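You operate a simulated robot arm through the tools that you are given. There is no shell and no other tool. Be economical: measure what you need, move in short steps, check, and stop when the job is done.

Carry out the task below with a simulated two-armed robot. There is one attempt and no reset: what you move stays moved.

JOB
Push 10 ml through each channel of the meter and shut the tap of the one that miscounts.
Fine: use the hand pump on top; its white plug starts in the white port; the blue port takes the white-cup joiner; over half a ml off is a miscount; the other tap stays open.

The check looks at the end state, three seconds after you hand in, the way a careful person would. Anything else that was tipped, shoved, dropped, spilled or broken makes it a failure.

ROBOT AND FRAMES
Two 7-joint arms with two-finger grippers on one trunk, hanging from a carriage that runs on a gantry, over the field with the corners [-1.245, -2.409], [0.035, -2.408], [0.034, 0.292], [-1.246, 0.291] (x, y) and turns from -296 to 391 degrees about z. Base frame: it is fixed where the carriage stands at the start and does not move with it; the origin is on the floor, on the carriage's upright axis, x ahead of it, y to its left, z up; the surface under the hand at the start is at about z = 0.882. Units: m, degrees, N and s.
The left shoulder is at the start at [0.04, 0.158, 1.402], the right one opposite. With the tool pointing down near the work surface each hand reaches from about 0.1 to 0.52 m from the robot's upright axis, wherever it stands, measured 20 degrees to its own side. Places, roughly: blue port [0.4, 0.1, 1]; cup of the white and blue joiner [0.2, -0.1, 0.9]; grey tap [0.5, 0.2, 1.1]; meter switch [0.4, -0.1, 1]; orange block [0.5, 0, 1.1]; plug (3x3x5 cm) [0.2, 0, 0.9]; run key [0.4, 0, 1]; zero key [0.4, 0, 1]. Payload 1.96 kg a hand.
The tool frame of a hand sits at the grasp point between the pads (the TCP): z along the fingers, y along the line on which they close. The tips reach 0.02 m beyond it. The gripper opens to 0.072 m. The gripper's body begins 0.038 m behind the TCP.
Orientation is that of the tool frame in the base frame, as a unit quaternion [w, x, y, z]. With the fingers straight down and closing along the base's y, the tool's x points along the base's -x, its y along +y and its z along -z.

CONTROLS
- The arms move only by the tool apply_moves. It takes "left_motion", "right_motion" or both (then of equal length, played together; a hand with none holds still); each is a list of rows, each an object (a shift or turn left out is 0, a gripper value left out holds the last) with "translation": the shift along the base's x, y, z in m, a list of three; "dr": the turn, a rotation vector about the base's x, y, z in degrees, a list of three; "jaw": the opening, from 0 (shut) to 1 (fully open). In form: [{"translation": [tx, ty, tz], "dr": [ax, ay, az], "jaw": jaw}, ...]. A call has 1 to 20 rows; each row is the pose to reach, as a shift and turn from the pose commanded when the call began. A row lasts 0.2 s, in which the tool goes at most 0.05 m and 8.6 degrees; a call with a longer step from one row to the next is refused whole, and so is a gripper value outside its range. Where a pose cannot be reached the arm comes as near as it can. A force on the tool above 40 N (or 10 N above the force at the start of the call, whichever is more), or a blocked arm, ends the call early, and 0.2 s more pass. Each finger travels about 0.045 m/s and halts on what it meets, pressing with about 38 N; the grip force reading is that of the motor and also rises with nothing between the fingers. The clock runs only during rows and for 0.2 s after the last one: add rows that repeat a pose to give the fingers time. The reply holds the time, the measured pose of the TCP, the force on the tool along the base axes, the opening and the grip force, in the units named above and with some noise, with the torque about the TCP (base axes, N m) and any sound that the robot's microphone picked up.
- Cameras (640 x 400 px; columns grow to the right, rows downward): "scene" is now at [0.2162, -0.0023, 1.7483]; the picture's right is [-0.07, -1.00, 0.00], its down [-0.93, 0.06, -0.36] and it looks along [0.36, -0.02, -0.93] (base axes); focal length 279 px, centre (320, 200). "left" rides on the left gripper at [0.071, -0.019, -0.082] in its tool frame; the picture's right is [0.26, 0.97, 0.00], its down [-0.67, 0.18, -0.72] and it looks along [-0.69, 0.19, 0.70] (tool axes); focal length 280 px, centre (320, 200). "right" rides on the right gripper at [0.071, 0.019, -0.082] in its tool frame; the picture's right is [-0.26, 0.97, 0.00], its down [-0.67, -0.18, -0.72] and it looks along [-0.69, -0.19, 0.70] (tool axes); focal length 280 px, centre (320, 200). There is no depth. A picture from a camera that has moved, and an enlarged one, comes with that camera's place and axes in the base frame and with its lens.
- capture(camera): a new picture of that camera. No time passes.
- move_column(by): slides the trunk up (or, below 0, down) by that many m; the arms and the scene camera ride with it, the base frame stays. It gives what a move gives, with no picture.
- steer(legs): drives the robot by 1 to 6 legs, each [ahead, left, turn to the left] in m, m and degrees, along the robot's own axes; the way and the turn of a leg run together, so that a leg with both is an arc; at most 1.5 m and 180 degrees a leg. The arms and the cameras ride along, it lands a little off, and it stops where it bumps. It keeps to its track: a leg is cut to what the track allows. It gives what a move gives.
- turn_head(pan, tilt): turns the head with the scene camera to pan (to the left, within 86 degrees either way) and tilt (down, from -29 to 69), counted from straight ahead of the robot. It gives what a move gives.
- zoom(camera, box): a new picture of the part [left, top, right, bottom] of that camera's present view, enlarged. No time passes.
- close_job(): hands the job in; it is judged then, once.

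Go step by step. Nothing tells you exact positions but the pictures and the camera data: compare them with the known pose of the tool, close in by small moves and look again before you grip or let go. The budget is 120 turns and 88 pictures, counting those below and the enlarged ones. Unless the task says otherwise, let go and move clear before handing in, and close with one line.

The tools are called as a command line: name --argument value ..., lists and objects as JSON in quotes. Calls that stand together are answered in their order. apply_moves: Moves the arms, as the interface text tells. Its arguments: {"type":"object","properties":{"left_motion":{"type":"array","items":{"type":"object","properties":{"translation":{"type":"array","items":{"type":"number"}},"dr":{"type":"array","items":{"type":"number"}},"jaw":{"type":"number"}}}},"right_motion":{"type":"array","items":{"type":"object","properties":{"translation":{"type":"array","items":{"type":"number"}},"dr":{"type":"array","items":{"type":"number"}},"jaw":{"type":"number"}}}}},"required":[]} The other tools are called the same way: move_column (by) slides the trunk up or down; steer (legs) drives the base; turn_head (pan, tilt) turns the head that bears the scene camera; capture (camera) takes a picture; zoom (camera, box) takes an enlarged picture of a part of a camera's view; close_job () hands the job in.

At the start:

```text
time_s: 0.0
left_ee_pos: [0.3634, 0.1794, 1.3605]
left_ee_rot: [0.0, 0.0, 1.0, -0.001]
left_force: [-0.3, 0.4, 0.0]
left_torque: [0.03, 0.01, 0.03]
left_opening: 0.0719
left_finger_force: 0.1
right_ee_pos: [0.3974, -0.1511, 1.2915]
right_ee_rot: [0.0, 0.0, 1.0, 0.001]
right_force: [-0.7, -0.1, -0.2]
right_torque: [-0.04, 0.01, 0.05]
right_opening: 0.072
right_finger_force: 0.0
trunk travel left (down, up): [-0.725, 0.115]
robot x, y, heading: [-0.0005, 0.0031, -0.1]
head pan, tilt: [-3.8, 68.8]
```

scene: 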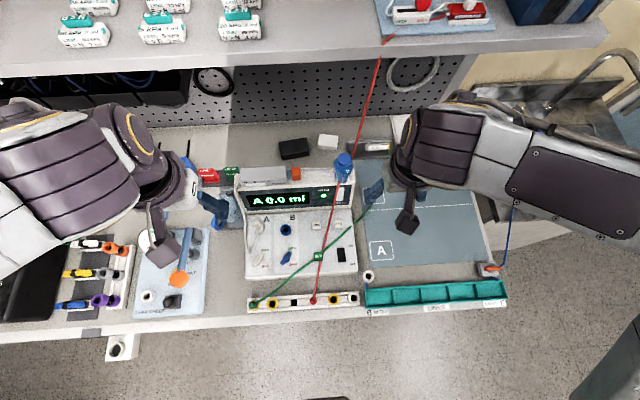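
right: 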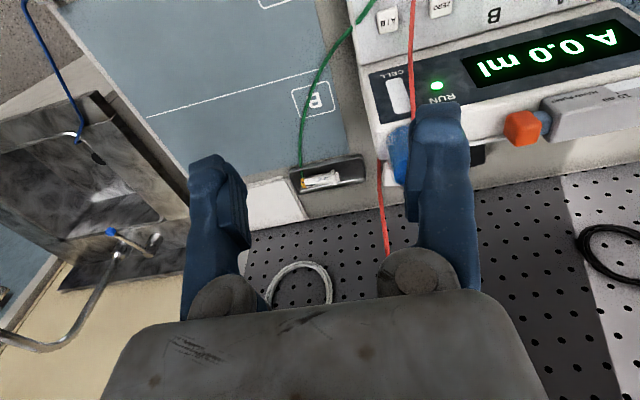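
left: 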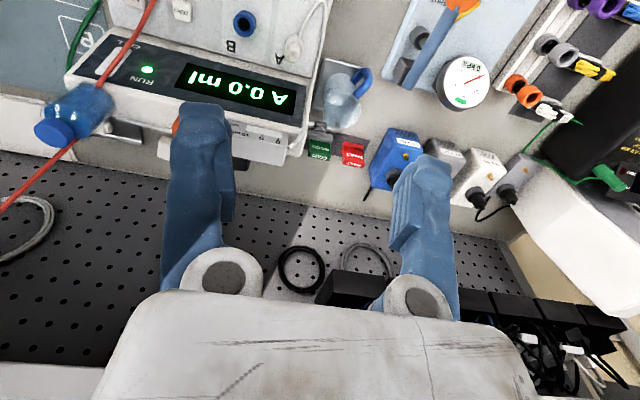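

I see the meter in the centre reading "A 0.0 ml", with cables, ports and a joiner strip in front of it. I'll look closer before moving anything.

zoom --camera "scene" --box '[220, 140, 400, 320]'

zoom --camera "scene" --box '[40, 200, 220, 330]'

zoom --camera "left" --box '[20, 0, 380, 225]'

```text
2.22 times, centred on (310, 230) of scene
camera zoom: at [0.2162, -0.0023, 1.7483], right [-0.07, -1.0, 0.0], down [-0.93, 0.06, -0.36], along [0.36, -0.02, -0.93], focal length 619 px, centre (342, 133)
```

zoom: 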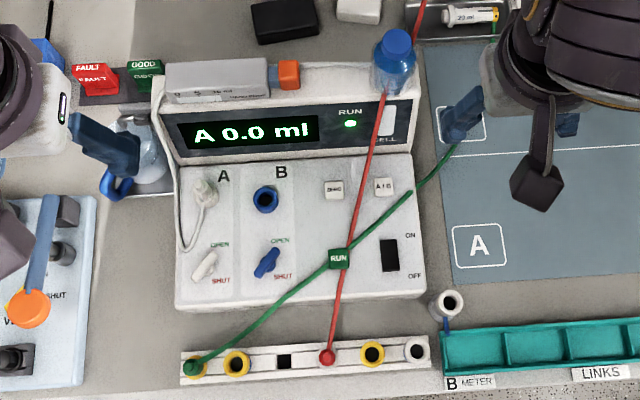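

```text
3.08 times, centred on (130, 265) of scene
camera zoom: at [0.2162, -0.0023, 1.7483], right [-0.07, -1.0, 0.0], down [-0.93, 0.06, -0.36], along [0.36, -0.02, -0.93], focal length 857 px, centre (905, 0)
```

zoom: 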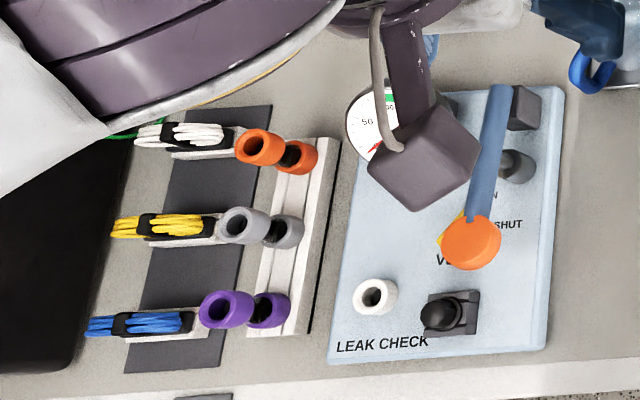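

```text
1.78 times, centred on (200, 112) of left
camera zoom: at [0.2924, 0.1608, 1.441], right [-0.26, 0.97, 0.0], down [0.67, 0.18, 0.72], along [0.69, 0.19, -0.7], focal length 498 px, centre (533, 356)
```

zoom: 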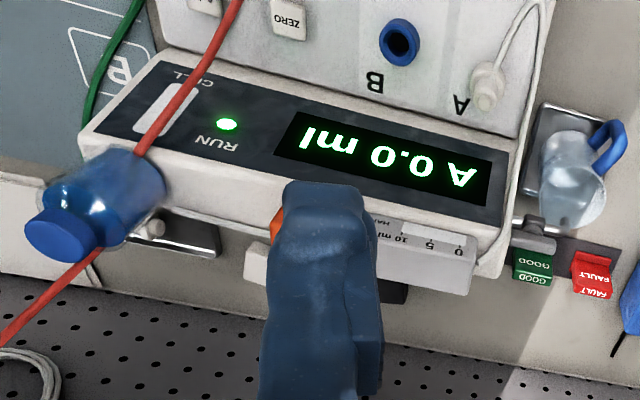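

The pump lies on the meter's top with an orange plunger block and a 0–10 ml scale. I'll draw both hands back and up a little to get clearer views of the front.

apply_moves --left_motion '[{"translation": [-0.04, 0.0, 0.0]}, {"translation": [-0.08, 0.02, 0.0]}, {"translation": [-0.12, 0.04, 0.0]}, {"translation": [-0.15, 0.06, 0.0]}, {"translation": [-0.15, 0.06, 0.0]}]' --right_motion '[{"translation": [-0.04, 0, 0.02]}, {"translation": [-0.08, -0.02, 0.04]}, {"translation": [-0.12, -0.04, 0.06]}, {"translation": [-0.16, -0.05, 0.06]}, {"translation": [-0.16, -0.05, 0.06]}]'

capture --camera "scene"

capture --camera "left"

capture --camera "right"

```text
time_s: 1.2
left_ee_pos: [0.2133, 0.2395, 1.3601]
left_ee_rot: [0.0, 0.0, 1.0, 0.0]
left_force: [-0.1, -0.5, -0.4]
left_torque: [-0.01, -0.02, -0.01]
left_opening: 0.072
left_finger_force: 0.2
right_ee_pos: [0.2357, -0.2021, 1.3517]
right_ee_rot: [0.001, 0.001, 1.0, 0.0]
right_force: [-0.1, -0.1, -0.1]
right_torque: [0.0, 0.01, 0.02]
right_opening: 0.072
right_finger_force: 0.1
trunk travel left (down, up): [-0.725, 0.115]
robot x, y, heading: [0.0045, 0.003, -0.2]
head pan, tilt: [-3.8, 68.8]
```

```text
81 pictures are left
camera scene: at [0.2161, -0.0023, 1.7482], right [-0.07, -1.0, 0.0], down [-0.93, 0.06, -0.36], along [0.36, -0.02, -0.93], focal length 279 px, centre (320, 200)
```

scene: 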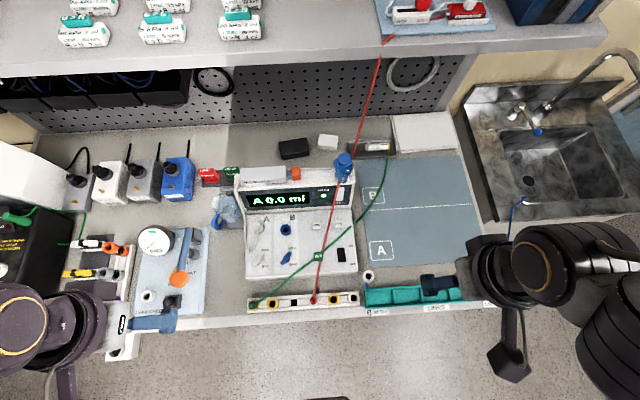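

```text
80 pictures are left
camera left: at [0.1429, 0.2209, 1.4403], right [-0.26, 0.97, 0.0], down [0.67, 0.18, 0.72], along [0.69, 0.19, -0.7], focal length 280 px, centre (320, 200)
```

left: 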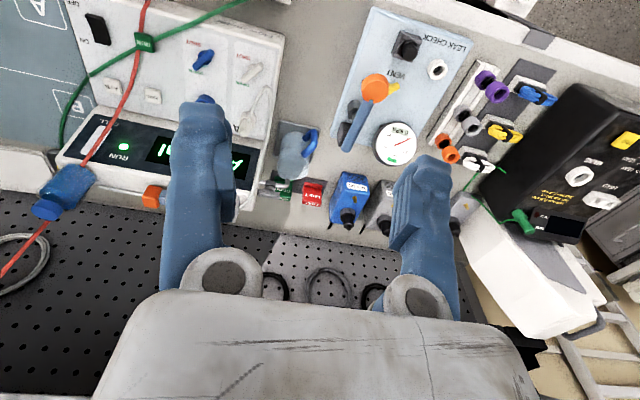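

```text
79 pictures are left
camera right: at [0.1647, -0.1834, 1.4336], right [0.26, 0.96, 0.0], down [0.67, -0.18, 0.71], along [0.69, -0.19, -0.7], focal length 280 px, centre (320, 200)
```

right: 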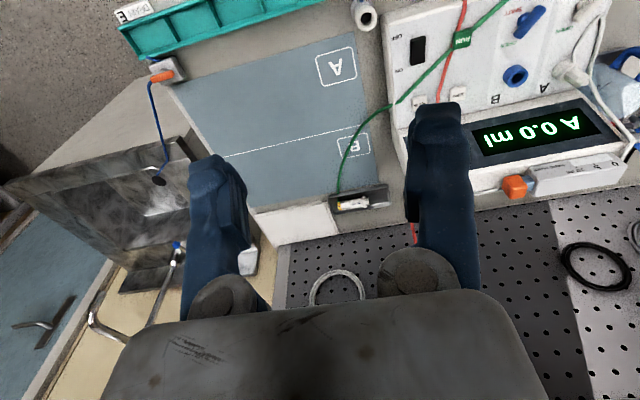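

zoom --camera "scene" --box '[225, 155, 369, 245]'

zoom --camera "scene" --box '[240, 230, 384, 320]'

zoom --camera "right" --box '[340, 0, 640, 200]'

zoom --camera "left" --box '[130, 20, 370, 240]'

```text
4.44 times, centred on (297, 200) of scene
camera zoom: at [0.2161, -0.0023, 1.7482], right [-0.07, -1.0, 0.0], down [-0.93, 0.06, -0.36], along [0.36, -0.02, -0.93], focal length 1238 px, centre (422, 200)
```

zoom: 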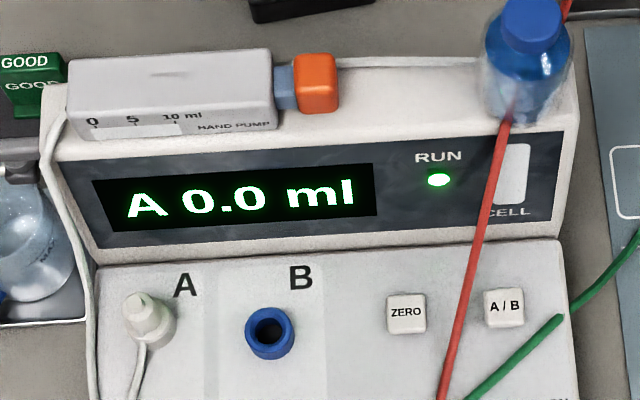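

```text
4.44 times, centred on (312, 275) of scene
camera zoom: at [0.2161, -0.0023, 1.7482], right [-0.07, -1.0, 0.0], down [-0.93, 0.06, -0.36], along [0.36, -0.02, -0.93], focal length 1238 px, centre (356, -133)
```

zoom: 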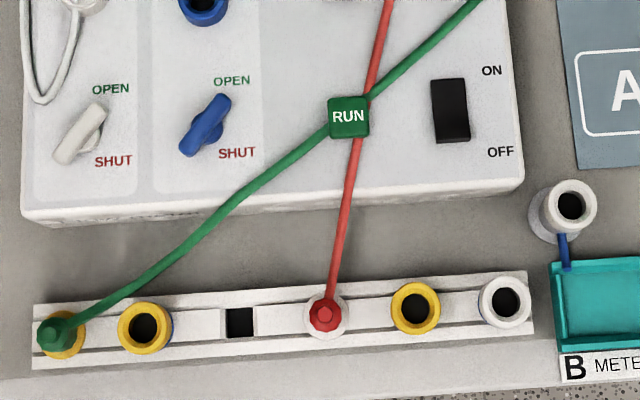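

```text
2.00 times, centred on (490, 100) of right
camera zoom: at [0.1647, -0.1834, 1.4336], right [0.26, 0.96, 0.0], down [0.67, -0.18, 0.71], along [0.69, -0.19, -0.7], focal length 561 px, centre (-20, 400)
```

zoom: 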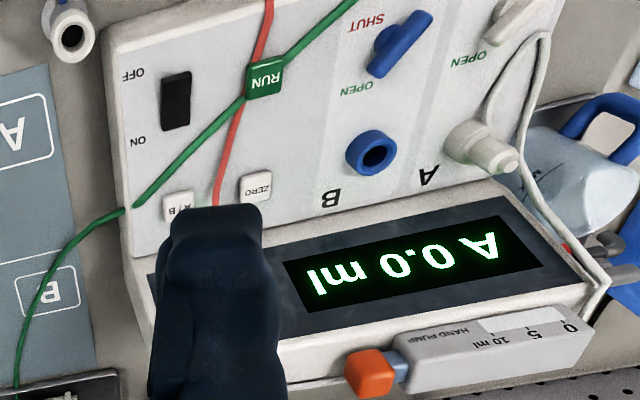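

```text
1.82 times, centred on (250, 130) of left
camera zoom: at [0.1429, 0.2209, 1.4403], right [-0.26, 0.97, 0.0], down [0.67, 0.18, 0.72], along [0.69, 0.19, -0.7], focal length 510 px, centre (447, 327)
```

zoom: 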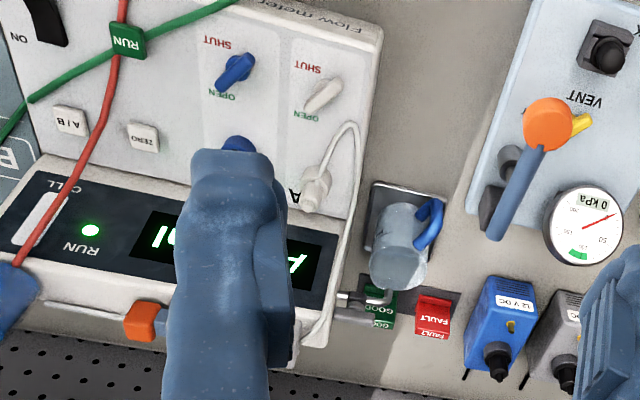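

zoom --camera "left" --box '[225, 110, 345, 215]'

zoom --camera "right" --box '[480, 130, 640, 230]'

zoom --camera "right" --box '[330, 0, 490, 100]'

```text
3.81 times, centred on (285, 162) of left
camera zoom: at [0.1429, 0.2209, 1.4403], right [-0.26, 0.97, 0.0], down [0.67, 0.18, 0.72], along [0.69, 0.19, -0.7], focal length 1068 px, centre (453, 343)
```

zoom: 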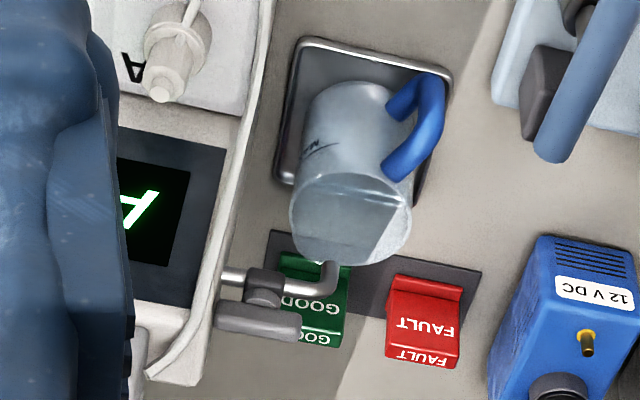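

```text
4.00 times, centred on (560, 180) of right
camera zoom: at [0.1647, -0.1834, 1.4336], right [0.26, 0.96, 0.0], down [0.67, -0.18, 0.71], along [0.69, -0.19, -0.7], focal length 1122 px, centre (-640, 280)
```

zoom: 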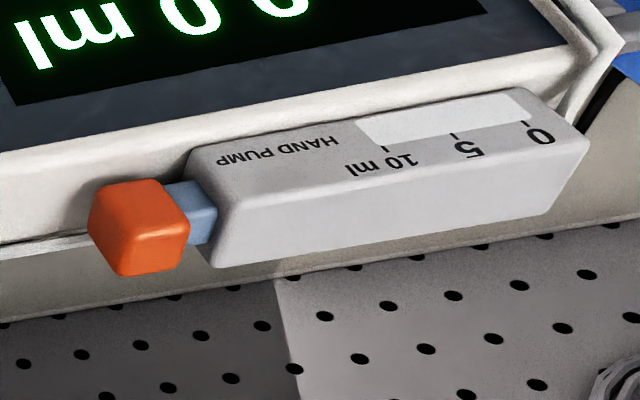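

```text
4.00 times, centred on (410, 50) of right
camera zoom: at [0.1647, -0.1834, 1.4336], right [0.26, 0.96, 0.0], down [0.67, -0.18, 0.71], along [0.69, -0.19, -0.7], focal length 1122 px, centre (-40, 800)
```

zoom: 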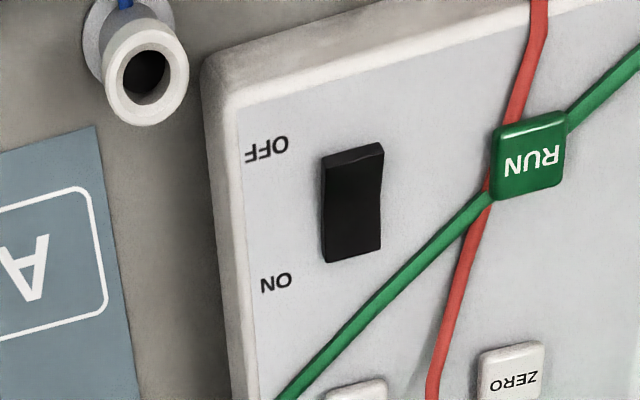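

The strip in front holds joiners (the white-cup one with blue body at its right end), and the pump's orange block is at about [0.555, 0.04, 1.09]. The red and green cables hang over the right side, so I'll use the left arm for the pump. I'll drive slightly forward and bring it above the block, turned to close along x.

steer --legs '[[0.03, 0, 0]]'

apply_moves --left_motion '[{"translation": [0.025, -0.015, 0], "dr": [0, 0, -7.5]}, {"translation": [0.05, -0.03, 0], "dr": [0, 0, -15]}, {"translation": [0.075, -0.045, -0.01], "dr": [0, 0, -22.5]}, {"translation": [0.1, -0.06, -0.02], "dr": [0, 0, -30]}, {"translation": [0.13, -0.08, -0.03], "dr": [0, 0, -37.5]}, {"translation": [0.16, -0.1, -0.04], "dr": [0, 0, -45]}, {"translation": [0.19, -0.12, -0.05], "dr": [0, 0, -52.5]}, {"translation": [0.22, -0.14, -0.06], "dr": [0, 0, -60]}, {"translation": [0.25, -0.16, -0.07], "dr": [0, 0, -67.5]}, {"translation": [0.28, -0.18, -0.08], "dr": [0, 0, -75]}, {"translation": [0.3, -0.19, -0.09], "dr": [0, 0, -82.5]}, {"translation": [0.31, -0.2, -0.1], "dr": [0, 0, -90]}, {"translation": [0.31, -0.2, -0.1], "dr": [0, 0, -90]}]'

capture --camera "scene"

capture --camera "left"

```text
time_s: 2.0
left_ee_pos: [0.244, 0.2395, 1.3589]
left_ee_rot: [0.001, 0.0, 1.0, 0.0]
left_force: [-0.2, -0.2, 0.2]
left_torque: [0.0, 0.0, 0.01]
left_opening: 0.0721
left_finger_force: 0.2
right_ee_pos: [0.2668, -0.2011, 1.3511]
right_ee_rot: [0.0, 0.0, 1.0, 0.001]
right_force: [-0.3, 1.2, 0.5]
right_torque: [0.02, -0.01, -0.03]
right_opening: 0.0722
right_finger_force: 0.0
trunk travel left (down, up): [-0.725, 0.115]
robot x, y, heading: [0.0311, 0.0004, 0.3]
head pan, tilt: [-3.8, 68.8]
```

```text
time_s: 4.8
left_ee_pos: [0.5539, 0.041, 1.2605]
left_ee_rot: [0.0, 0.708, 0.706, 0.0]
left_force: [0.0, 0.3, 0.5]
left_torque: [0.0, 0.01, 0.04]
left_opening: 0.0722
left_finger_force: 0.1
right_ee_pos: [0.2664, -0.2019, 1.3521]
right_ee_rot: [0.0, 0.001, 1.0, 0.0]
right_force: [-0.2, -0.6, -0.4]
right_torque: [-0.03, 0.0, 0.02]
right_opening: 0.0719
right_finger_force: 0.1
trunk travel left (down, up): [-0.725, 0.115]
robot x, y, heading: [0.0313, -0.0006, 0.0]
head pan, tilt: [-3.8, 68.8]
```

```text
71 pictures are left
camera scene: at [0.2462, -0.0024, 1.7483], right [-0.07, -1.0, 0.0], down [-0.93, 0.06, -0.36], along [0.36, -0.02, -0.93], focal length 279 px, centre (320, 200)
```

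scene: 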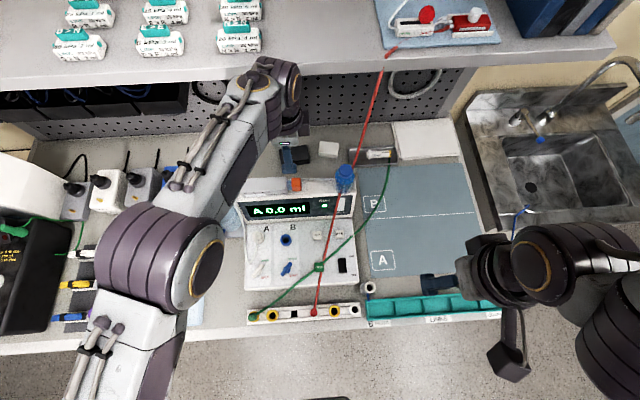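

```text
70 pictures are left
camera left: at [0.5347, 0.1115, 1.3404], right [0.97, 0.26, 0.0], down [0.18, -0.68, 0.72], along [0.19, -0.69, -0.7], focal length 280 px, centre (320, 200)
```

left: 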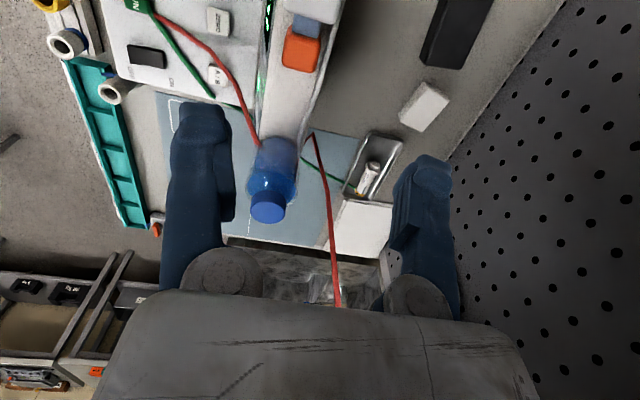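

The block sits at about [0.546, 0.04, 1.09], and the display stays visible from the head. I'll descend over it.

apply_moves --left_motion '[{"translation": [-0.008, 0, -0.04]}, {"translation": [-0.008, 0, -0.08]}, {"translation": [-0.008, 0, -0.11]}, {"translation": [-0.008, 0, -0.135]}, {"translation": [-0.008, 0, -0.135]}]'

capture --camera "left"

zoom --camera "scene" --box '[210, 125, 370, 225]'

```text
time_s: 6.0
left_ee_pos: [0.5454, 0.039, 1.1237]
left_ee_rot: [0.001, 0.707, 0.707, 0.0]
left_force: [0.9, -0.5, 0.6]
left_torque: [-0.02, 0.01, 0.0]
left_opening: 0.0719
left_finger_force: 0.1
right_ee_pos: [0.2662, -0.2014, 1.3508]
right_ee_rot: [0.001, -0.001, 1.0, -0.001]
right_force: [0.2, -0.4, 0.6]
right_torque: [0.01, -0.02, -0.01]
right_opening: 0.0717
right_finger_force: 0.1
trunk travel left (down, up): [-0.725, 0.115]
robot x, y, heading: [0.0297, -0.0018, 0.1]
head pan, tilt: [-3.8, 68.8]
```

```text
69 pictures are left
camera left: at [0.5273, 0.1111, 1.2048], right [0.97, 0.26, 0.0], down [0.18, -0.67, 0.72], along [0.19, -0.69, -0.7], focal length 280 px, centre (320, 200)
```

left: 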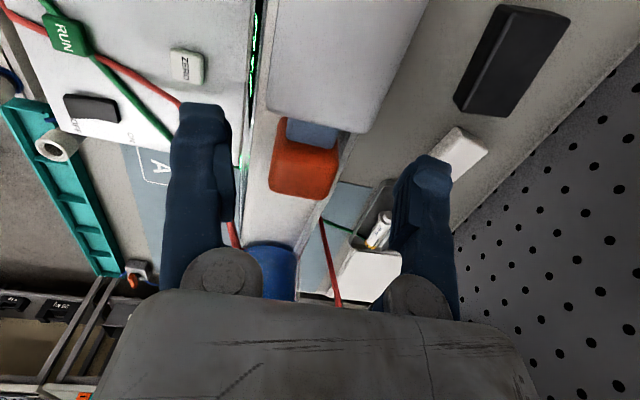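

```text
4.00 times, centred on (290, 175) of scene
camera zoom: at [0.2462, -0.0023, 1.7483], right [-0.07, -1.0, 0.0], down [-0.93, 0.06, -0.36], along [0.36, -0.02, -0.93], focal length 1114 px, centre (440, 300)
```

zoom: 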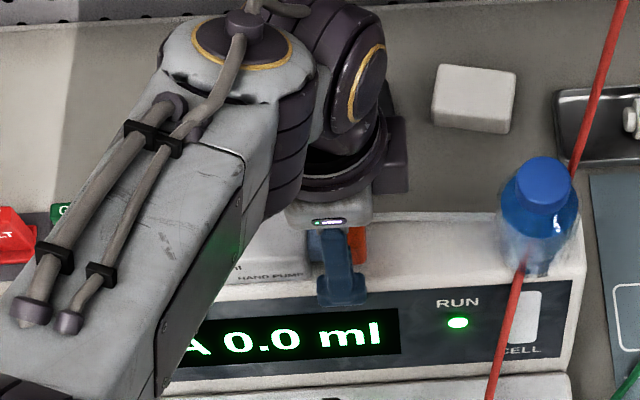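

apply_moves --left_motion '[{"translation": [-0.005, -0.006, -0.01]}, {"translation": [-0.005, -0.006, -0.02]}, {"translation": [-0.005, -0.006, -0.026]}, {"translation": [-0.005, -0.006, -0.026]}]'

capture --camera "left"

```text
time_s: 7.0
left_ee_pos: [0.5415, 0.0329, 1.099]
left_ee_rot: [0.0, 0.707, 0.707, 0.0]
left_force: [0.0, -0.7, 0.3]
left_torque: [0.04, -0.01, 0.04]
left_opening: 0.072
left_finger_force: 0.0
right_ee_pos: [0.2658, -0.2015, 1.3514]
right_ee_rot: [0.0, 0.001, 1.0, 0.001]
right_force: [0.1, -0.6, 1.0]
right_torque: [-0.02, 0.0, 0.05]
right_opening: 0.0717
right_finger_force: 0.0
trunk travel left (down, up): [-0.725, 0.115]
robot x, y, heading: [0.0289, 0.0028, -0.2]
head pan, tilt: [-3.8, 68.8]
```

```text
67 pictures are left
camera left: at [0.5223, 0.1047, 1.1793], right [0.97, 0.26, 0.0], down [0.18, -0.67, 0.72], along [0.19, -0.69, -0.7], focal length 280 px, centre (320, 200)
```

left: 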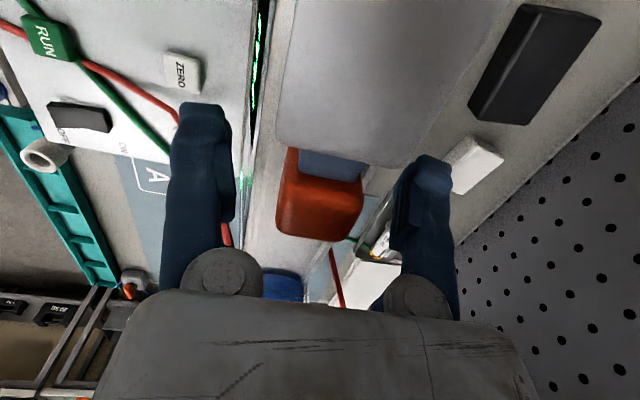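

apply_moves --left_motion '[{"translation": [0, -0.003, -0.003], "jaw": 0.3}, {"translation": [0, -0.003, -0.003], "jaw": 0.3}, {"translation": [0, -0.003, -0.003], "jaw": 0.3}, {"translation": [0, -0.003, -0.003], "jaw": 0.3}, {"translation": [0, -0.003, -0.003], "jaw": 0.3}]'

zoom --camera "scene" --box '[210, 125, 370, 225]'

```text
time_s: 8.2
left_ee_pos: [0.5401, 0.0308, 1.0955]
left_ee_rot: [0.0, 0.708, 0.707, -0.001]
left_force: [-17.9, 1.7, 19.6]
left_torque: [0.05, 0.57, -0.05]
left_opening: 0.0479
left_finger_force: 40.0
right_ee_pos: [0.2656, -0.2003, 1.3513]
right_ee_rot: [0.0, 0.0, 1.0, 0.001]
right_force: [0.0, 0.1, -0.3]
right_torque: [-0.02, -0.01, 0.01]
right_opening: 0.0721
right_finger_force: 0.0
trunk travel left (down, up): [-0.725, 0.115]
robot x, y, heading: [0.0295, -0.0048, 0.2]
head pan, tilt: [-3.8, 68.8]
```

```text
4.00 times, centred on (290, 175) of scene
camera zoom: at [0.2455, -0.0022, 1.7482], right [-0.07, -1.0, 0.0], down [-0.93, 0.06, -0.36], along [0.36, -0.02, -0.93], focal length 1114 px, centre (440, 300)
```

zoom: 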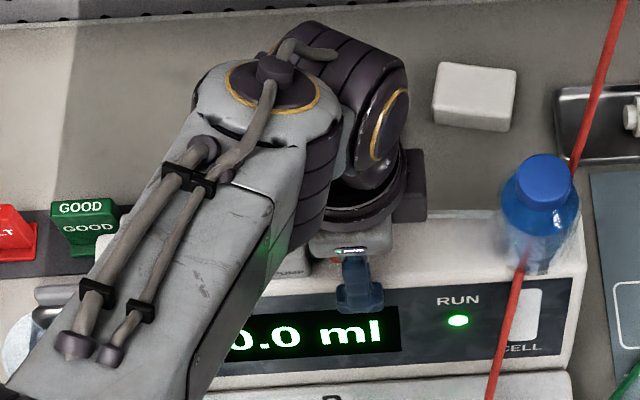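

The fingers stopped at 48 mm with side and upward force, so something is touching early. I'll look before going on.

capture --camera "left"

```text
65 pictures are left
camera left: at [0.5208, 0.1019, 1.1762], right [0.97, 0.26, 0.0], down [0.18, -0.67, 0.71], along [0.19, -0.69, -0.7], focal length 280 px, centre (320, 200)
```

left: 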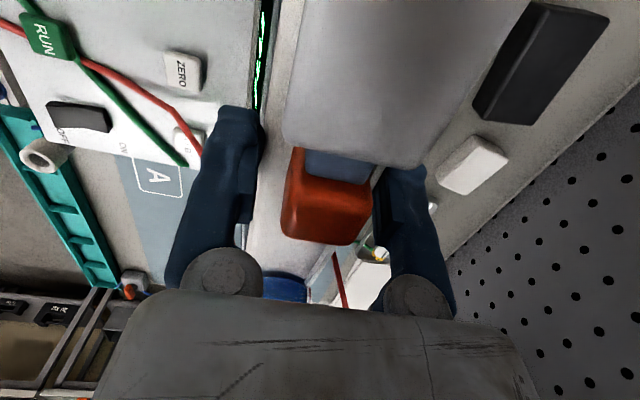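

The front finger caught the meter's top front edge. I'll reopen, rise about 12 mm and close again above it.

apply_moves --left_motion '[{"translation": [0, 0, 0], "jaw": 0.85}, {"translation": [0, 0, 0], "jaw": 0.85}, {"translation": [0, 0, 0.006], "jaw": 0.85}, {"translation": [0, 0, 0.012], "jaw": 0.85}, {"translation": [0, 0, 0.012], "jaw": 0.6}, {"translation": [0, 0, 0.012], "jaw": 0.5}, {"translation": [0, 0, 0.012], "jaw": 0.3}, {"translation": [0, 0, 0.012], "jaw": 0.3}, {"translation": [0, 0, 0.012], "jaw": 0.3}]'

capture --camera "left"

```text
time_s: 10.2
left_ee_pos: [0.5404, 0.0305, 1.1075]
left_ee_rot: [-0.001, 0.707, 0.707, -0.001]
left_force: [-8.4, 0.2, 3.0]
left_torque: [-0.02, 0.15, -0.02]
left_opening: 0.0256
left_finger_force: 40.0
right_ee_pos: [0.2659, -0.202, 1.3517]
right_ee_rot: [-0.001, 0.001, 1.0, 0.001]
right_force: [0.0, 0.1, -0.2]
right_torque: [0.01, 0.02, 0.03]
right_opening: 0.0716
right_finger_force: 0.1
trunk travel left (down, up): [-0.725, 0.115]
robot x, y, heading: [0.0301, 0.0011, 0.1]
head pan, tilt: [-3.8, 68.8]
```

```text
64 pictures are left
camera left: at [0.521, 0.102, 1.1882], right [0.97, 0.26, 0.0], down [0.18, -0.67, 0.71], along [0.19, -0.69, -0.7], focal length 280 px, centre (320, 200)
```

left: 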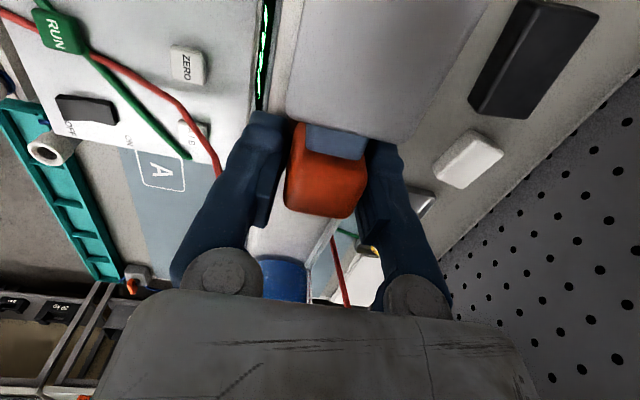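

I have a firm grip on the block (26 mm). I'll pull it gently to the right to fill, keeping clear of the blue bottle.

apply_moves --left_motion '[{"translation": [0.0, -0.008, 0]}, {"translation": [0.0, -0.016, 0]}, {"translation": [0.0, -0.024, 0]}, {"translation": [0.0, -0.032, 0]}, {"translation": [0.0, -0.04, 0]}, {"translation": [0.0, -0.04, 0]}]'

capture --camera "left"

zoom --camera "scene" --box '[210, 125, 370, 225]'

```text
time_s: 11.6
left_ee_pos: [0.5401, -0.0002, 1.1072]
left_ee_rot: [0.003, 0.707, 0.707, 0.002]
left_force: [4.2, -0.6, 38.7]
left_torque: [-0.07, -0.07, 0.02]
left_opening: 0.0257
left_finger_force: 40.2
left hand out of reach, approached as far as the arm can: row 4, 5, 6
right_ee_pos: [0.268, -0.2024, 1.3529]
right_ee_rot: [0.001, 0.0, 1.0, 0.001]
right_force: [0.0, 1.0, 1.4]
right_torque: [0.0, -0.02, 0.02]
right_opening: 0.0719
right_finger_force: 0.1
trunk travel left (down, up): [-0.725, 0.115]
robot x, y, heading: [0.0283, 0.0009, -0.1]
head pan, tilt: [-3.8, 68.8]
```

```text
63 pictures are left
camera left: at [0.5201, 0.0721, 1.187], right [0.97, 0.26, 0.01], down [0.18, -0.67, 0.72], along [0.19, -0.69, -0.7], focal length 280 px, centre (320, 200)
```

left: 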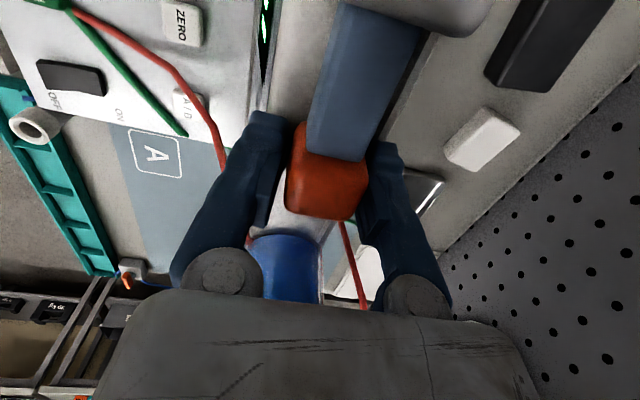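

```text
4.00 times, centred on (290, 175) of scene
camera zoom: at [0.2476, -0.0024, 1.7492], right [-0.07, -1.0, 0.0], down [-0.93, 0.06, -0.36], along [0.36, -0.02, -0.93], focal length 1114 px, centre (440, 300)
```

zoom: 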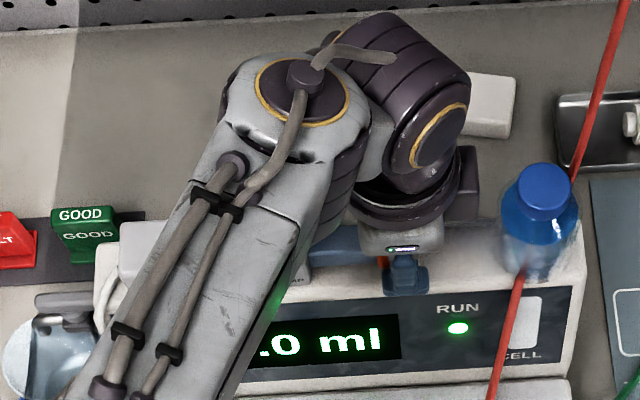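

The pump pulls freely, but the left arm runs out of reach here. I'll release, rise, shift the robot to its right and regrip.

apply_moves --left_motion '[{"translation": [0, 0.01, 0], "jaw": 0.6}, {"translation": [0, 0.01, 0], "jaw": 0.8}, {"translation": [0, 0.01, 0.01], "jaw": 0.8}, {"translation": [0, 0.01, 0.05], "jaw": 0.8}, {"translation": [0, 0.015, 0.09], "jaw": 0.8}, {"translation": [0, 0.02, 0.13], "jaw": 0.8}, {"translation": [0, 0.02, 0.15], "jaw": 0.8}]'

steer --legs '[[0.0, -0.14, 0]]'

capture --camera "scene"

```text
time_s: 12.2
left_ee_pos: [0.5321, 0.0039, 1.1041]
left_ee_rot: [0.002, 0.712, 0.702, -0.002]
left_force: [-20.3, -3.6, 25.4]
left_torque: [-0.09, -0.29, -0.3]
left_opening: 0.0438
left_finger_force: 0.0
right_ee_pos: [0.2642, -0.2028, 1.3522]
right_ee_rot: [0.0, 0.001, 1.0, 0.0]
right_force: [-0.2, -0.7, -0.5]
right_torque: [0.01, 0.02, -0.03]
right_opening: 0.0719
right_finger_force: 0.0
trunk travel left (down, up): [-0.725, 0.115]
robot x, y, heading: [0.0278, -0.0021, 0.1]
head pan, tilt: [-3.8, 68.8]
stopped in row 3 (left hand): the force on the tool passed its limit at 52 N (the readings are from after the stop); the commanded pose is now the measured one
```

```text
time_s: 13.0
left_ee_pos: [0.5348, 0.0018, 1.1055]
left_ee_rot: [-0.001, 0.708, 0.706, 0.001]
left_force: [0.8, 0.1, 0.3]
left_torque: [0.03, -0.02, -0.01]
left_opening: 0.0574
left_finger_force: 0.1
right_ee_pos: [0.2644, -0.2113, 1.3521]
right_ee_rot: [0.0, 0.001, 1.0, 0.001]
right_force: [-0.2, -0.3, -0.3]
right_torque: [-0.04, -0.01, 0.01]
right_opening: 0.0722
right_finger_force: 0.0
trunk travel left (down, up): [-0.725, 0.115]
robot x, y, heading: [0.0306, -0.0129, 0.1]
head pan, tilt: [-3.8, 68.8]
stopped in leg 1: the force on the tool passed its limit at 51 N (the readings are from after the stop); the commanded pose is now the measured one
```

```text
61 pictures are left
camera scene: at [0.2457, -0.0125, 1.7481], right [-0.07, -1.0, 0.0], down [-0.93, 0.06, -0.36], along [0.36, -0.02, -0.93], focal length 279 px, centre (320, 200)
```

scene: 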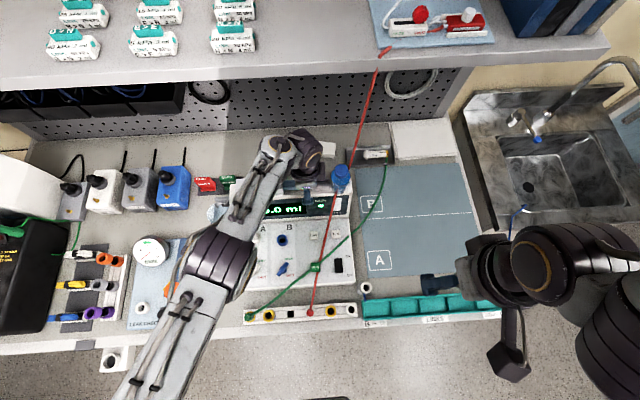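

The release jerked and the drive was cut short safely; nothing looks displaced. I'll lift straight up now, on its own.

apply_moves --left_motion '[{"translation": [0, 0, 0.01], "jaw": 0.85}, {"translation": [0, 0.0, 0.03], "jaw": 0.85}, {"translation": [0, 0.0, 0.06]}, {"translation": [0, 0, 0.1]}, {"translation": [0, 0.0, 0.14]}, {"translation": [0, 0.0, 0.16]}]'

capture --camera "left"

```text
time_s: 14.4
left_ee_pos: [0.5336, -0.0014, 1.2667]
left_ee_rot: [-0.001, 0.709, 0.705, 0.001]
left_force: [-0.5, -0.4, 0.1]
left_torque: [0.01, -0.01, 0.03]
left_opening: 0.0612
left_finger_force: 0.0
right_ee_pos: [0.2656, -0.2122, 1.3519]
right_ee_rot: [0.0, 0.001, 1.0, 0.0]
right_force: [-0.7, -0.3, 0.3]
right_torque: [0.02, -0.02, 0.0]
right_opening: 0.0717
right_finger_force: 0.0
trunk travel left (down, up): [-0.725, 0.115]
robot x, y, heading: [0.0287, -0.0105, 0.0]
head pan, tilt: [-3.8, 68.8]
```

```text
60 pictures are left
camera left: at [0.5159, 0.0721, 1.3475], right [0.97, 0.26, 0.0], down [0.18, -0.68, 0.71], along [0.18, -0.69, -0.7], focal length 280 px, centre (320, 200)
```

left: 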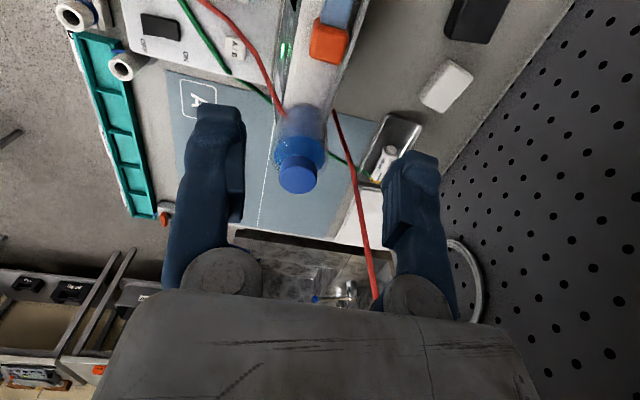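

steer --legs '[[0.0, -0.12, 0]]'

```text
time_s: 15.7
left_ee_pos: [0.5347, -0.1202, 1.2659]
left_ee_rot: [0.0, 0.709, 0.705, 0.001]
left_force: [0.2, 0.0, 0.3]
left_torque: [0.02, 0.02, 0.02]
left_opening: 0.0614
left_finger_force: 0.0
right_ee_pos: [0.2657, -0.3323, 1.3529]
right_ee_rot: [0.0, 0.001, 1.0, 0.0]
right_force: [-1.1, 0.7, -0.6]
right_torque: [-0.03, 0.03, -0.03]
right_opening: 0.0718
right_finger_force: 0.1
trunk travel left (down, up): [-0.725, 0.115]
robot x, y, heading: [0.0294, -0.1332, -0.1]
head pan, tilt: [-3.8, 68.8]
```

Now I'll bring the hand back over the block, which is at about [0.54, 0.005].

apply_moves --left_motion '[{"translation": [0.003, 0.04, 0], "jaw": 0.75}, {"translation": [0.005, 0.08, 0]}, {"translation": [0.005, 0.122, 0]}, {"translation": [0.005, 0.122, -0.04]}, {"translation": [0.005, 0.122, -0.08]}, {"translation": [0.005, 0.122, -0.12]}, {"translation": [0.005, 0.122, -0.12]}]'

capture --camera "left"

```text
time_s: 17.2
left_ee_pos: [0.5387, 0.0014, 1.1469]
left_ee_rot: [0.0, 0.709, 0.705, 0.0]
left_force: [-0.2, 0.0, 0.4]
left_torque: [-0.04, -0.01, 0.03]
left_opening: 0.0542
left_finger_force: 0.1
right_ee_pos: [0.2641, -0.3336, 1.3511]
right_ee_rot: [0.0, 0.001, 1.0, 0.0]
right_force: [-0.7, 0.9, -0.6]
right_torque: [-0.02, 0.0, 0.01]
right_opening: 0.0723
right_finger_force: 0.0
trunk travel left (down, up): [-0.725, 0.115]
robot x, y, heading: [0.034, -0.1311, -0.1]
head pan, tilt: [-3.8, 68.8]
```

```text
59 pictures are left
camera left: at [0.521, 0.0734, 1.2269], right [0.97, 0.26, 0.0], down [0.18, -0.68, 0.71], along [0.18, -0.69, -0.7], focal length 280 px, centre (320, 200)
```

left: 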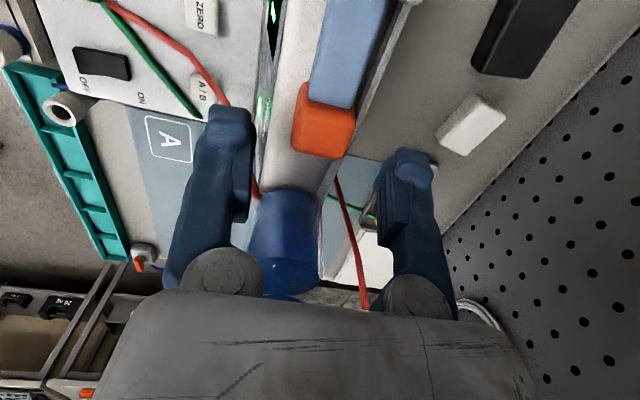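

apply_moves --left_motion '[{"translation": [0, 0, -0.02]}, {"translation": [0, 0, -0.039]}, {"translation": [0, 0, -0.039], "jaw": 0.3}, {"translation": [0, 0, -0.039], "jaw": 0.3}, {"translation": [0, 0, -0.039], "jaw": 0.3}, {"translation": [0, 0, -0.039], "jaw": 0.3}]'

```text
time_s: 18.6
left_ee_pos: [0.5402, 0.0025, 1.1068]
left_ee_rot: [-0.001, 0.708, 0.706, 0.001]
left_force: [6.6, 0.1, -10.4]
left_torque: [0.05, -0.1, 0.07]
left_opening: 0.0261
left_finger_force: 39.8
right_ee_pos: [0.2658, -0.3321, 1.3521]
right_ee_rot: [-0.001, 0.0, 1.0, 0.0]
right_force: [0.5, 1.2, 0.9]
right_torque: [0.01, 0.0, -0.02]
right_opening: 0.072
right_finger_force: 0.1
trunk travel left (down, up): [-0.725, 0.115]
robot x, y, heading: [0.0278, -0.131, -0.4]
head pan, tilt: [-3.8, 68.8]
```

Gripped. I'll pull the rest, slowly, to the filled end.

apply_moves --left_motion '[{"translation": [0, -0.006, 0]}, {"translation": [0, -0.012, 0]}, {"translation": [0, -0.018, 0]}, {"translation": [0, -0.022, 0]}, {"translation": [0, -0.022, 0]}]'

capture --camera "left"

zoom --camera "scene" --box '[190, 125, 350, 225]'

```text
time_s: 19.9
left_ee_pos: [0.5404, -0.014, 1.1064]
left_ee_rot: [-0.003, 0.706, 0.708, 0.003]
left_force: [7.8, 23.9, -16.2]
left_torque: [0.73, -0.12, 0.12]
left_opening: 0.0256
left_finger_force: 39.4
right_ee_pos: [0.2659, -0.3294, 1.3509]
right_ee_rot: [0.0, 0.001, 1.0, 0.002]
right_force: [-0.9, 0.1, 0.0]
right_torque: [0.01, 0.01, -0.01]
right_opening: 0.0719
right_finger_force: 0.0
trunk travel left (down, up): [-0.725, 0.115]
robot x, y, heading: [0.0323, -0.1293, 0.0]
head pan, tilt: [-3.8, 68.8]
```

```text
58 pictures are left
camera left: at [0.5208, 0.0564, 1.1888], right [0.96, 0.26, 0.0], down [0.18, -0.68, 0.71], along [0.19, -0.68, -0.71], focal length 280 px, centre (320, 200)
```

left: 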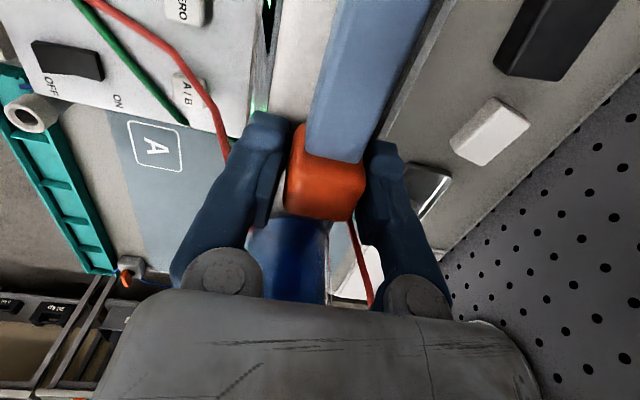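

```text
4.00 times, centred on (270, 175) of scene
camera zoom: at [0.2456, -0.1313, 1.7481], right [-0.07, -1.0, 0.0], down [-0.93, 0.06, -0.36], along [0.36, -0.02, -0.93], focal length 1114 px, centre (520, 300)
```

zoom: 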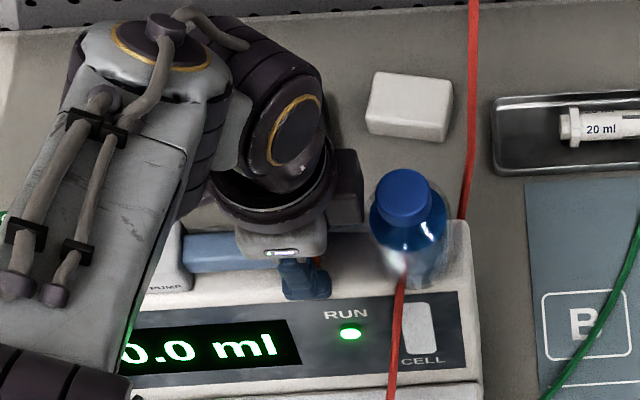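

The plunger has met its end stop (24 N back-force) at y ≈ -0.014. I'll relax that pull and peek at the scale with the right camera.

apply_moves --left_motion '[{"translation": [0, 0.002, 0]}, {"translation": [0, 0.005, 0]}, {"translation": [0, 0.005, 0]}, {"translation": [0, 0.005, 0]}]' --right_motion '[{"translation": [0, 0.03, 0]}, {"translation": [0, 0.06, 0]}, {"translation": [0.0, 0.1, 0]}, {"translation": [0.0, 0.12, 0]}]'

capture --camera "right"

```text
time_s: 20.9
left_ee_pos: [0.5406, -0.0146, 1.1092]
left_ee_rot: [0.0, 0.709, 0.705, 0.001]
left_force: [9.0, 12.0, -20.2]
left_torque: [-0.26, -0.09, 0.0]
left_opening: 0.0258
left_finger_force: 40.6
right_ee_pos: [0.2655, -0.2105, 1.3518]
right_ee_rot: [-0.001, 0.001, 1.0, 0.001]
right_force: [0.9, 0.4, 0.6]
right_torque: [0.03, 0.03, 0.0]
right_opening: 0.0721
right_finger_force: 0.0
trunk travel left (down, up): [-0.725, 0.115]
robot x, y, heading: [0.0301, -0.1302, -0.1]
head pan, tilt: [-3.8, 68.8]
```

```text
56 pictures are left
camera right: at [0.1945, -0.1923, 1.4334], right [0.26, 0.96, 0.0], down [0.67, -0.19, 0.71], along [0.69, -0.19, -0.7], focal length 280 px, centre (320, 200)
```

right: 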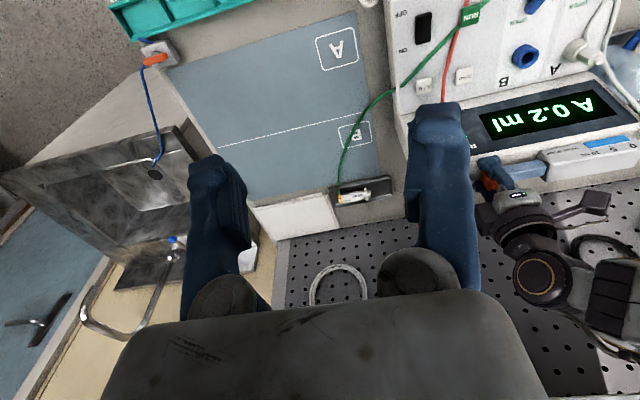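

zoom --camera "right" --box '[480, 90, 640, 190]'

```text
4.00 times, centred on (560, 140) of right
camera zoom: at [0.1945, -0.1923, 1.4334], right [0.26, 0.96, 0.0], down [0.67, -0.19, 0.71], along [0.69, -0.19, -0.7], focal length 1122 px, centre (-640, 440)
```

zoom: 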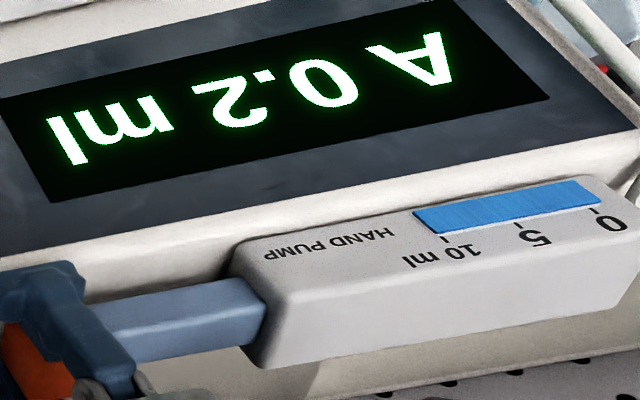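

The pump is full and a hair of push counted 0.2, so counting works without other keys. I'll push the whole stroke in, to the stop.

apply_moves --left_motion '[{"translation": [0, 0.004, 0]}, {"translation": [0, 0.008, 0]}, {"translation": [0, 0.012, 0]}, {"translation": [0, 0.016, 0]}, {"translation": [0, 0.02, 0]}, {"translation": [0, 0.024, 0]}, {"translation": [0, 0.028, 0]}, {"translation": [0, 0.032, 0]}, {"translation": [0, 0.036, 0]}, {"translation": [0, 0.039, 0]}, {"translation": [0, 0.042, 0]}, {"translation": [0, 0.045, 0]}, {"translation": [0, 0.047, 0]}, {"translation": [0, 0.047, 0]}]'

zoom --camera "right" --box '[480, 90, 640, 190]'

```text
time_s: 23.9
left_ee_pos: [0.5395, 0.0315, 1.1077]
left_ee_rot: [-0.001, 0.708, 0.706, 0.001]
left_force: [-1.2, -2.2, 3.7]
left_torque: [0.22, 0.0, 0.01]
left_opening: 0.0259
left_finger_force: 39.9
right_ee_pos: [0.2658, -0.2115, 1.3523]
right_ee_rot: [0.0, 0.001, 1.0, 0.0]
right_force: [0.6, 0.4, -0.1]
right_torque: [0.0, 0.02, 0.01]
right_opening: 0.0721
right_finger_force: 0.1
trunk travel left (down, up): [-0.725, 0.115]
robot x, y, heading: [0.0305, -0.1315, -0.0]
head pan, tilt: [-3.8, 68.8]
```

```text
4.00 times, centred on (560, 140) of right
camera zoom: at [0.1946, -0.1937, 1.4336], right [0.26, 0.96, 0.0], down [0.67, -0.18, 0.71], along [0.69, -0.19, -0.7], focal length 1122 px, centre (-640, 440)
```

zoom: 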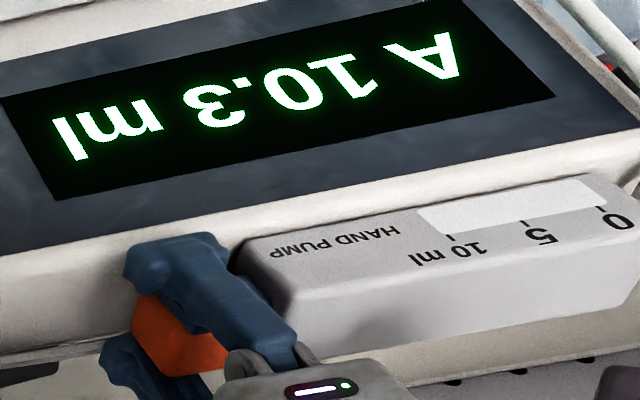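

apply_moves --left_motion '[{"translation": [0, 0.002, 0]}, {"translation": [0, 0.004, 0]}, {"translation": [0, 0.004, 0]}]'

zoom --camera "right" --box '[480, 90, 640, 190]'

```text
time_s: 24.6
left_ee_pos: [0.5398, 0.0331, 1.1077]
left_ee_rot: [0.001, 0.71, 0.704, 0.0]
left_force: [-5.3, -14.6, 15.2]
left_torque: [-0.3, 0.06, 0.03]
left_opening: 0.0255
left_finger_force: 40.2
right_ee_pos: [0.2651, -0.2144, 1.3511]
right_ee_rot: [0.0, 0.001, 1.0, -0.001]
right_force: [0.5, -0.7, 0.0]
right_torque: [0.02, -0.02, 0.0]
right_opening: 0.072
right_finger_force: 0.0
trunk travel left (down, up): [-0.725, 0.115]
robot x, y, heading: [0.0286, -0.1329, -0.1]
head pan, tilt: [-3.8, 68.8]
```

```text
4.00 times, centred on (560, 140) of right
camera zoom: at [0.1945, -0.1951, 1.4339], right [0.26, 0.96, 0.0], down [0.67, -0.18, 0.72], along [0.69, -0.19, -0.7], focal length 1122 px, centre (-640, 440)
```

zoom: 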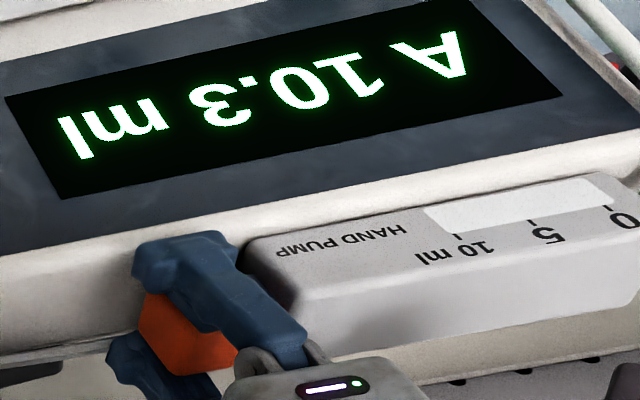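

Channel A reads 10.3 ml for the full stroke, which is within half a ml. I'll release the block and lift straight up.

apply_moves --left_motion '[{"translation": [0, -0.003, -0.003]}, {"translation": [0, -0.003, -0.002], "jaw": 0.5}, {"translation": [0, -0.003, 0.0], "jaw": 0.7}, {"translation": [0, -0.003, 0.0], "jaw": 0.8}, {"translation": [0, -0.003, 0.02], "jaw": 0.8}, {"translation": [0, -0.003, 0.06]}, {"translation": [0, -0.003, 0.1]}, {"translation": [0, 0, 0.14]}, {"translation": [0, 0, 0.16]}]'

```text
time_s: 25.0
left_ee_pos: [0.5401, 0.0329, 1.1075]
left_ee_rot: [0.0, 0.709, 0.705, 0.001]
left_force: [-6.6, -5.8, 13.3]
left_torque: [-0.01, 0.13, 0.16]
left_opening: 0.0255
left_finger_force: 39.8
right_ee_pos: [0.2647, -0.2128, 1.3514]
right_ee_rot: [-0.001, 0.001, 1.0, 0.001]
right_force: [0.8, -0.6, 0.5]
right_torque: [0.01, -0.01, 0.02]
right_opening: 0.0722
right_finger_force: 0.1
trunk travel left (down, up): [-0.725, 0.115]
robot x, y, heading: [0.0299, -0.1303, -0.4]
head pan, tilt: [-3.8, 68.8]
stopped in row 1 (left hand): the force on the tool passed its limit at 41 N (the readings are from after the stop); the commanded pose is now the measured one
```

apply_moves --left_motion '[{"translation": [0, 0, 0.0], "jaw": 0.5}, {"translation": [0, 0, 0.0], "jaw": 0.7}, {"translation": [0, 0, 0.0], "jaw": 0.75}, {"translation": [0, 0, 0.02], "jaw": 0.75}, {"translation": [0, 0, 0.06]}, {"translation": [0, 0, 0.1]}, {"translation": [0, 0, 0.14]}, {"translation": [0, 0, 0.16]}]'

```text
time_s: 26.8
left_ee_pos: [0.5396, 0.033, 1.2669]
left_ee_rot: [-0.001, 0.708, 0.706, 0.002]
left_force: [-0.3, 0.1, 0.0]
left_torque: [-0.01, -0.01, 0.0]
left_opening: 0.054
left_finger_force: 0.0
right_ee_pos: [0.2654, -0.212, 1.3514]
right_ee_rot: [0.001, 0.001, 1.0, 0.0]
right_force: [-0.4, -0.4, 0.2]
right_torque: [-0.02, 0.0, 0.01]
right_opening: 0.0719
right_finger_force: 0.0
trunk travel left (down, up): [-0.725, 0.115]
robot x, y, heading: [0.0306, -0.1306, -0.1]
head pan, tilt: [-3.8, 68.8]
```

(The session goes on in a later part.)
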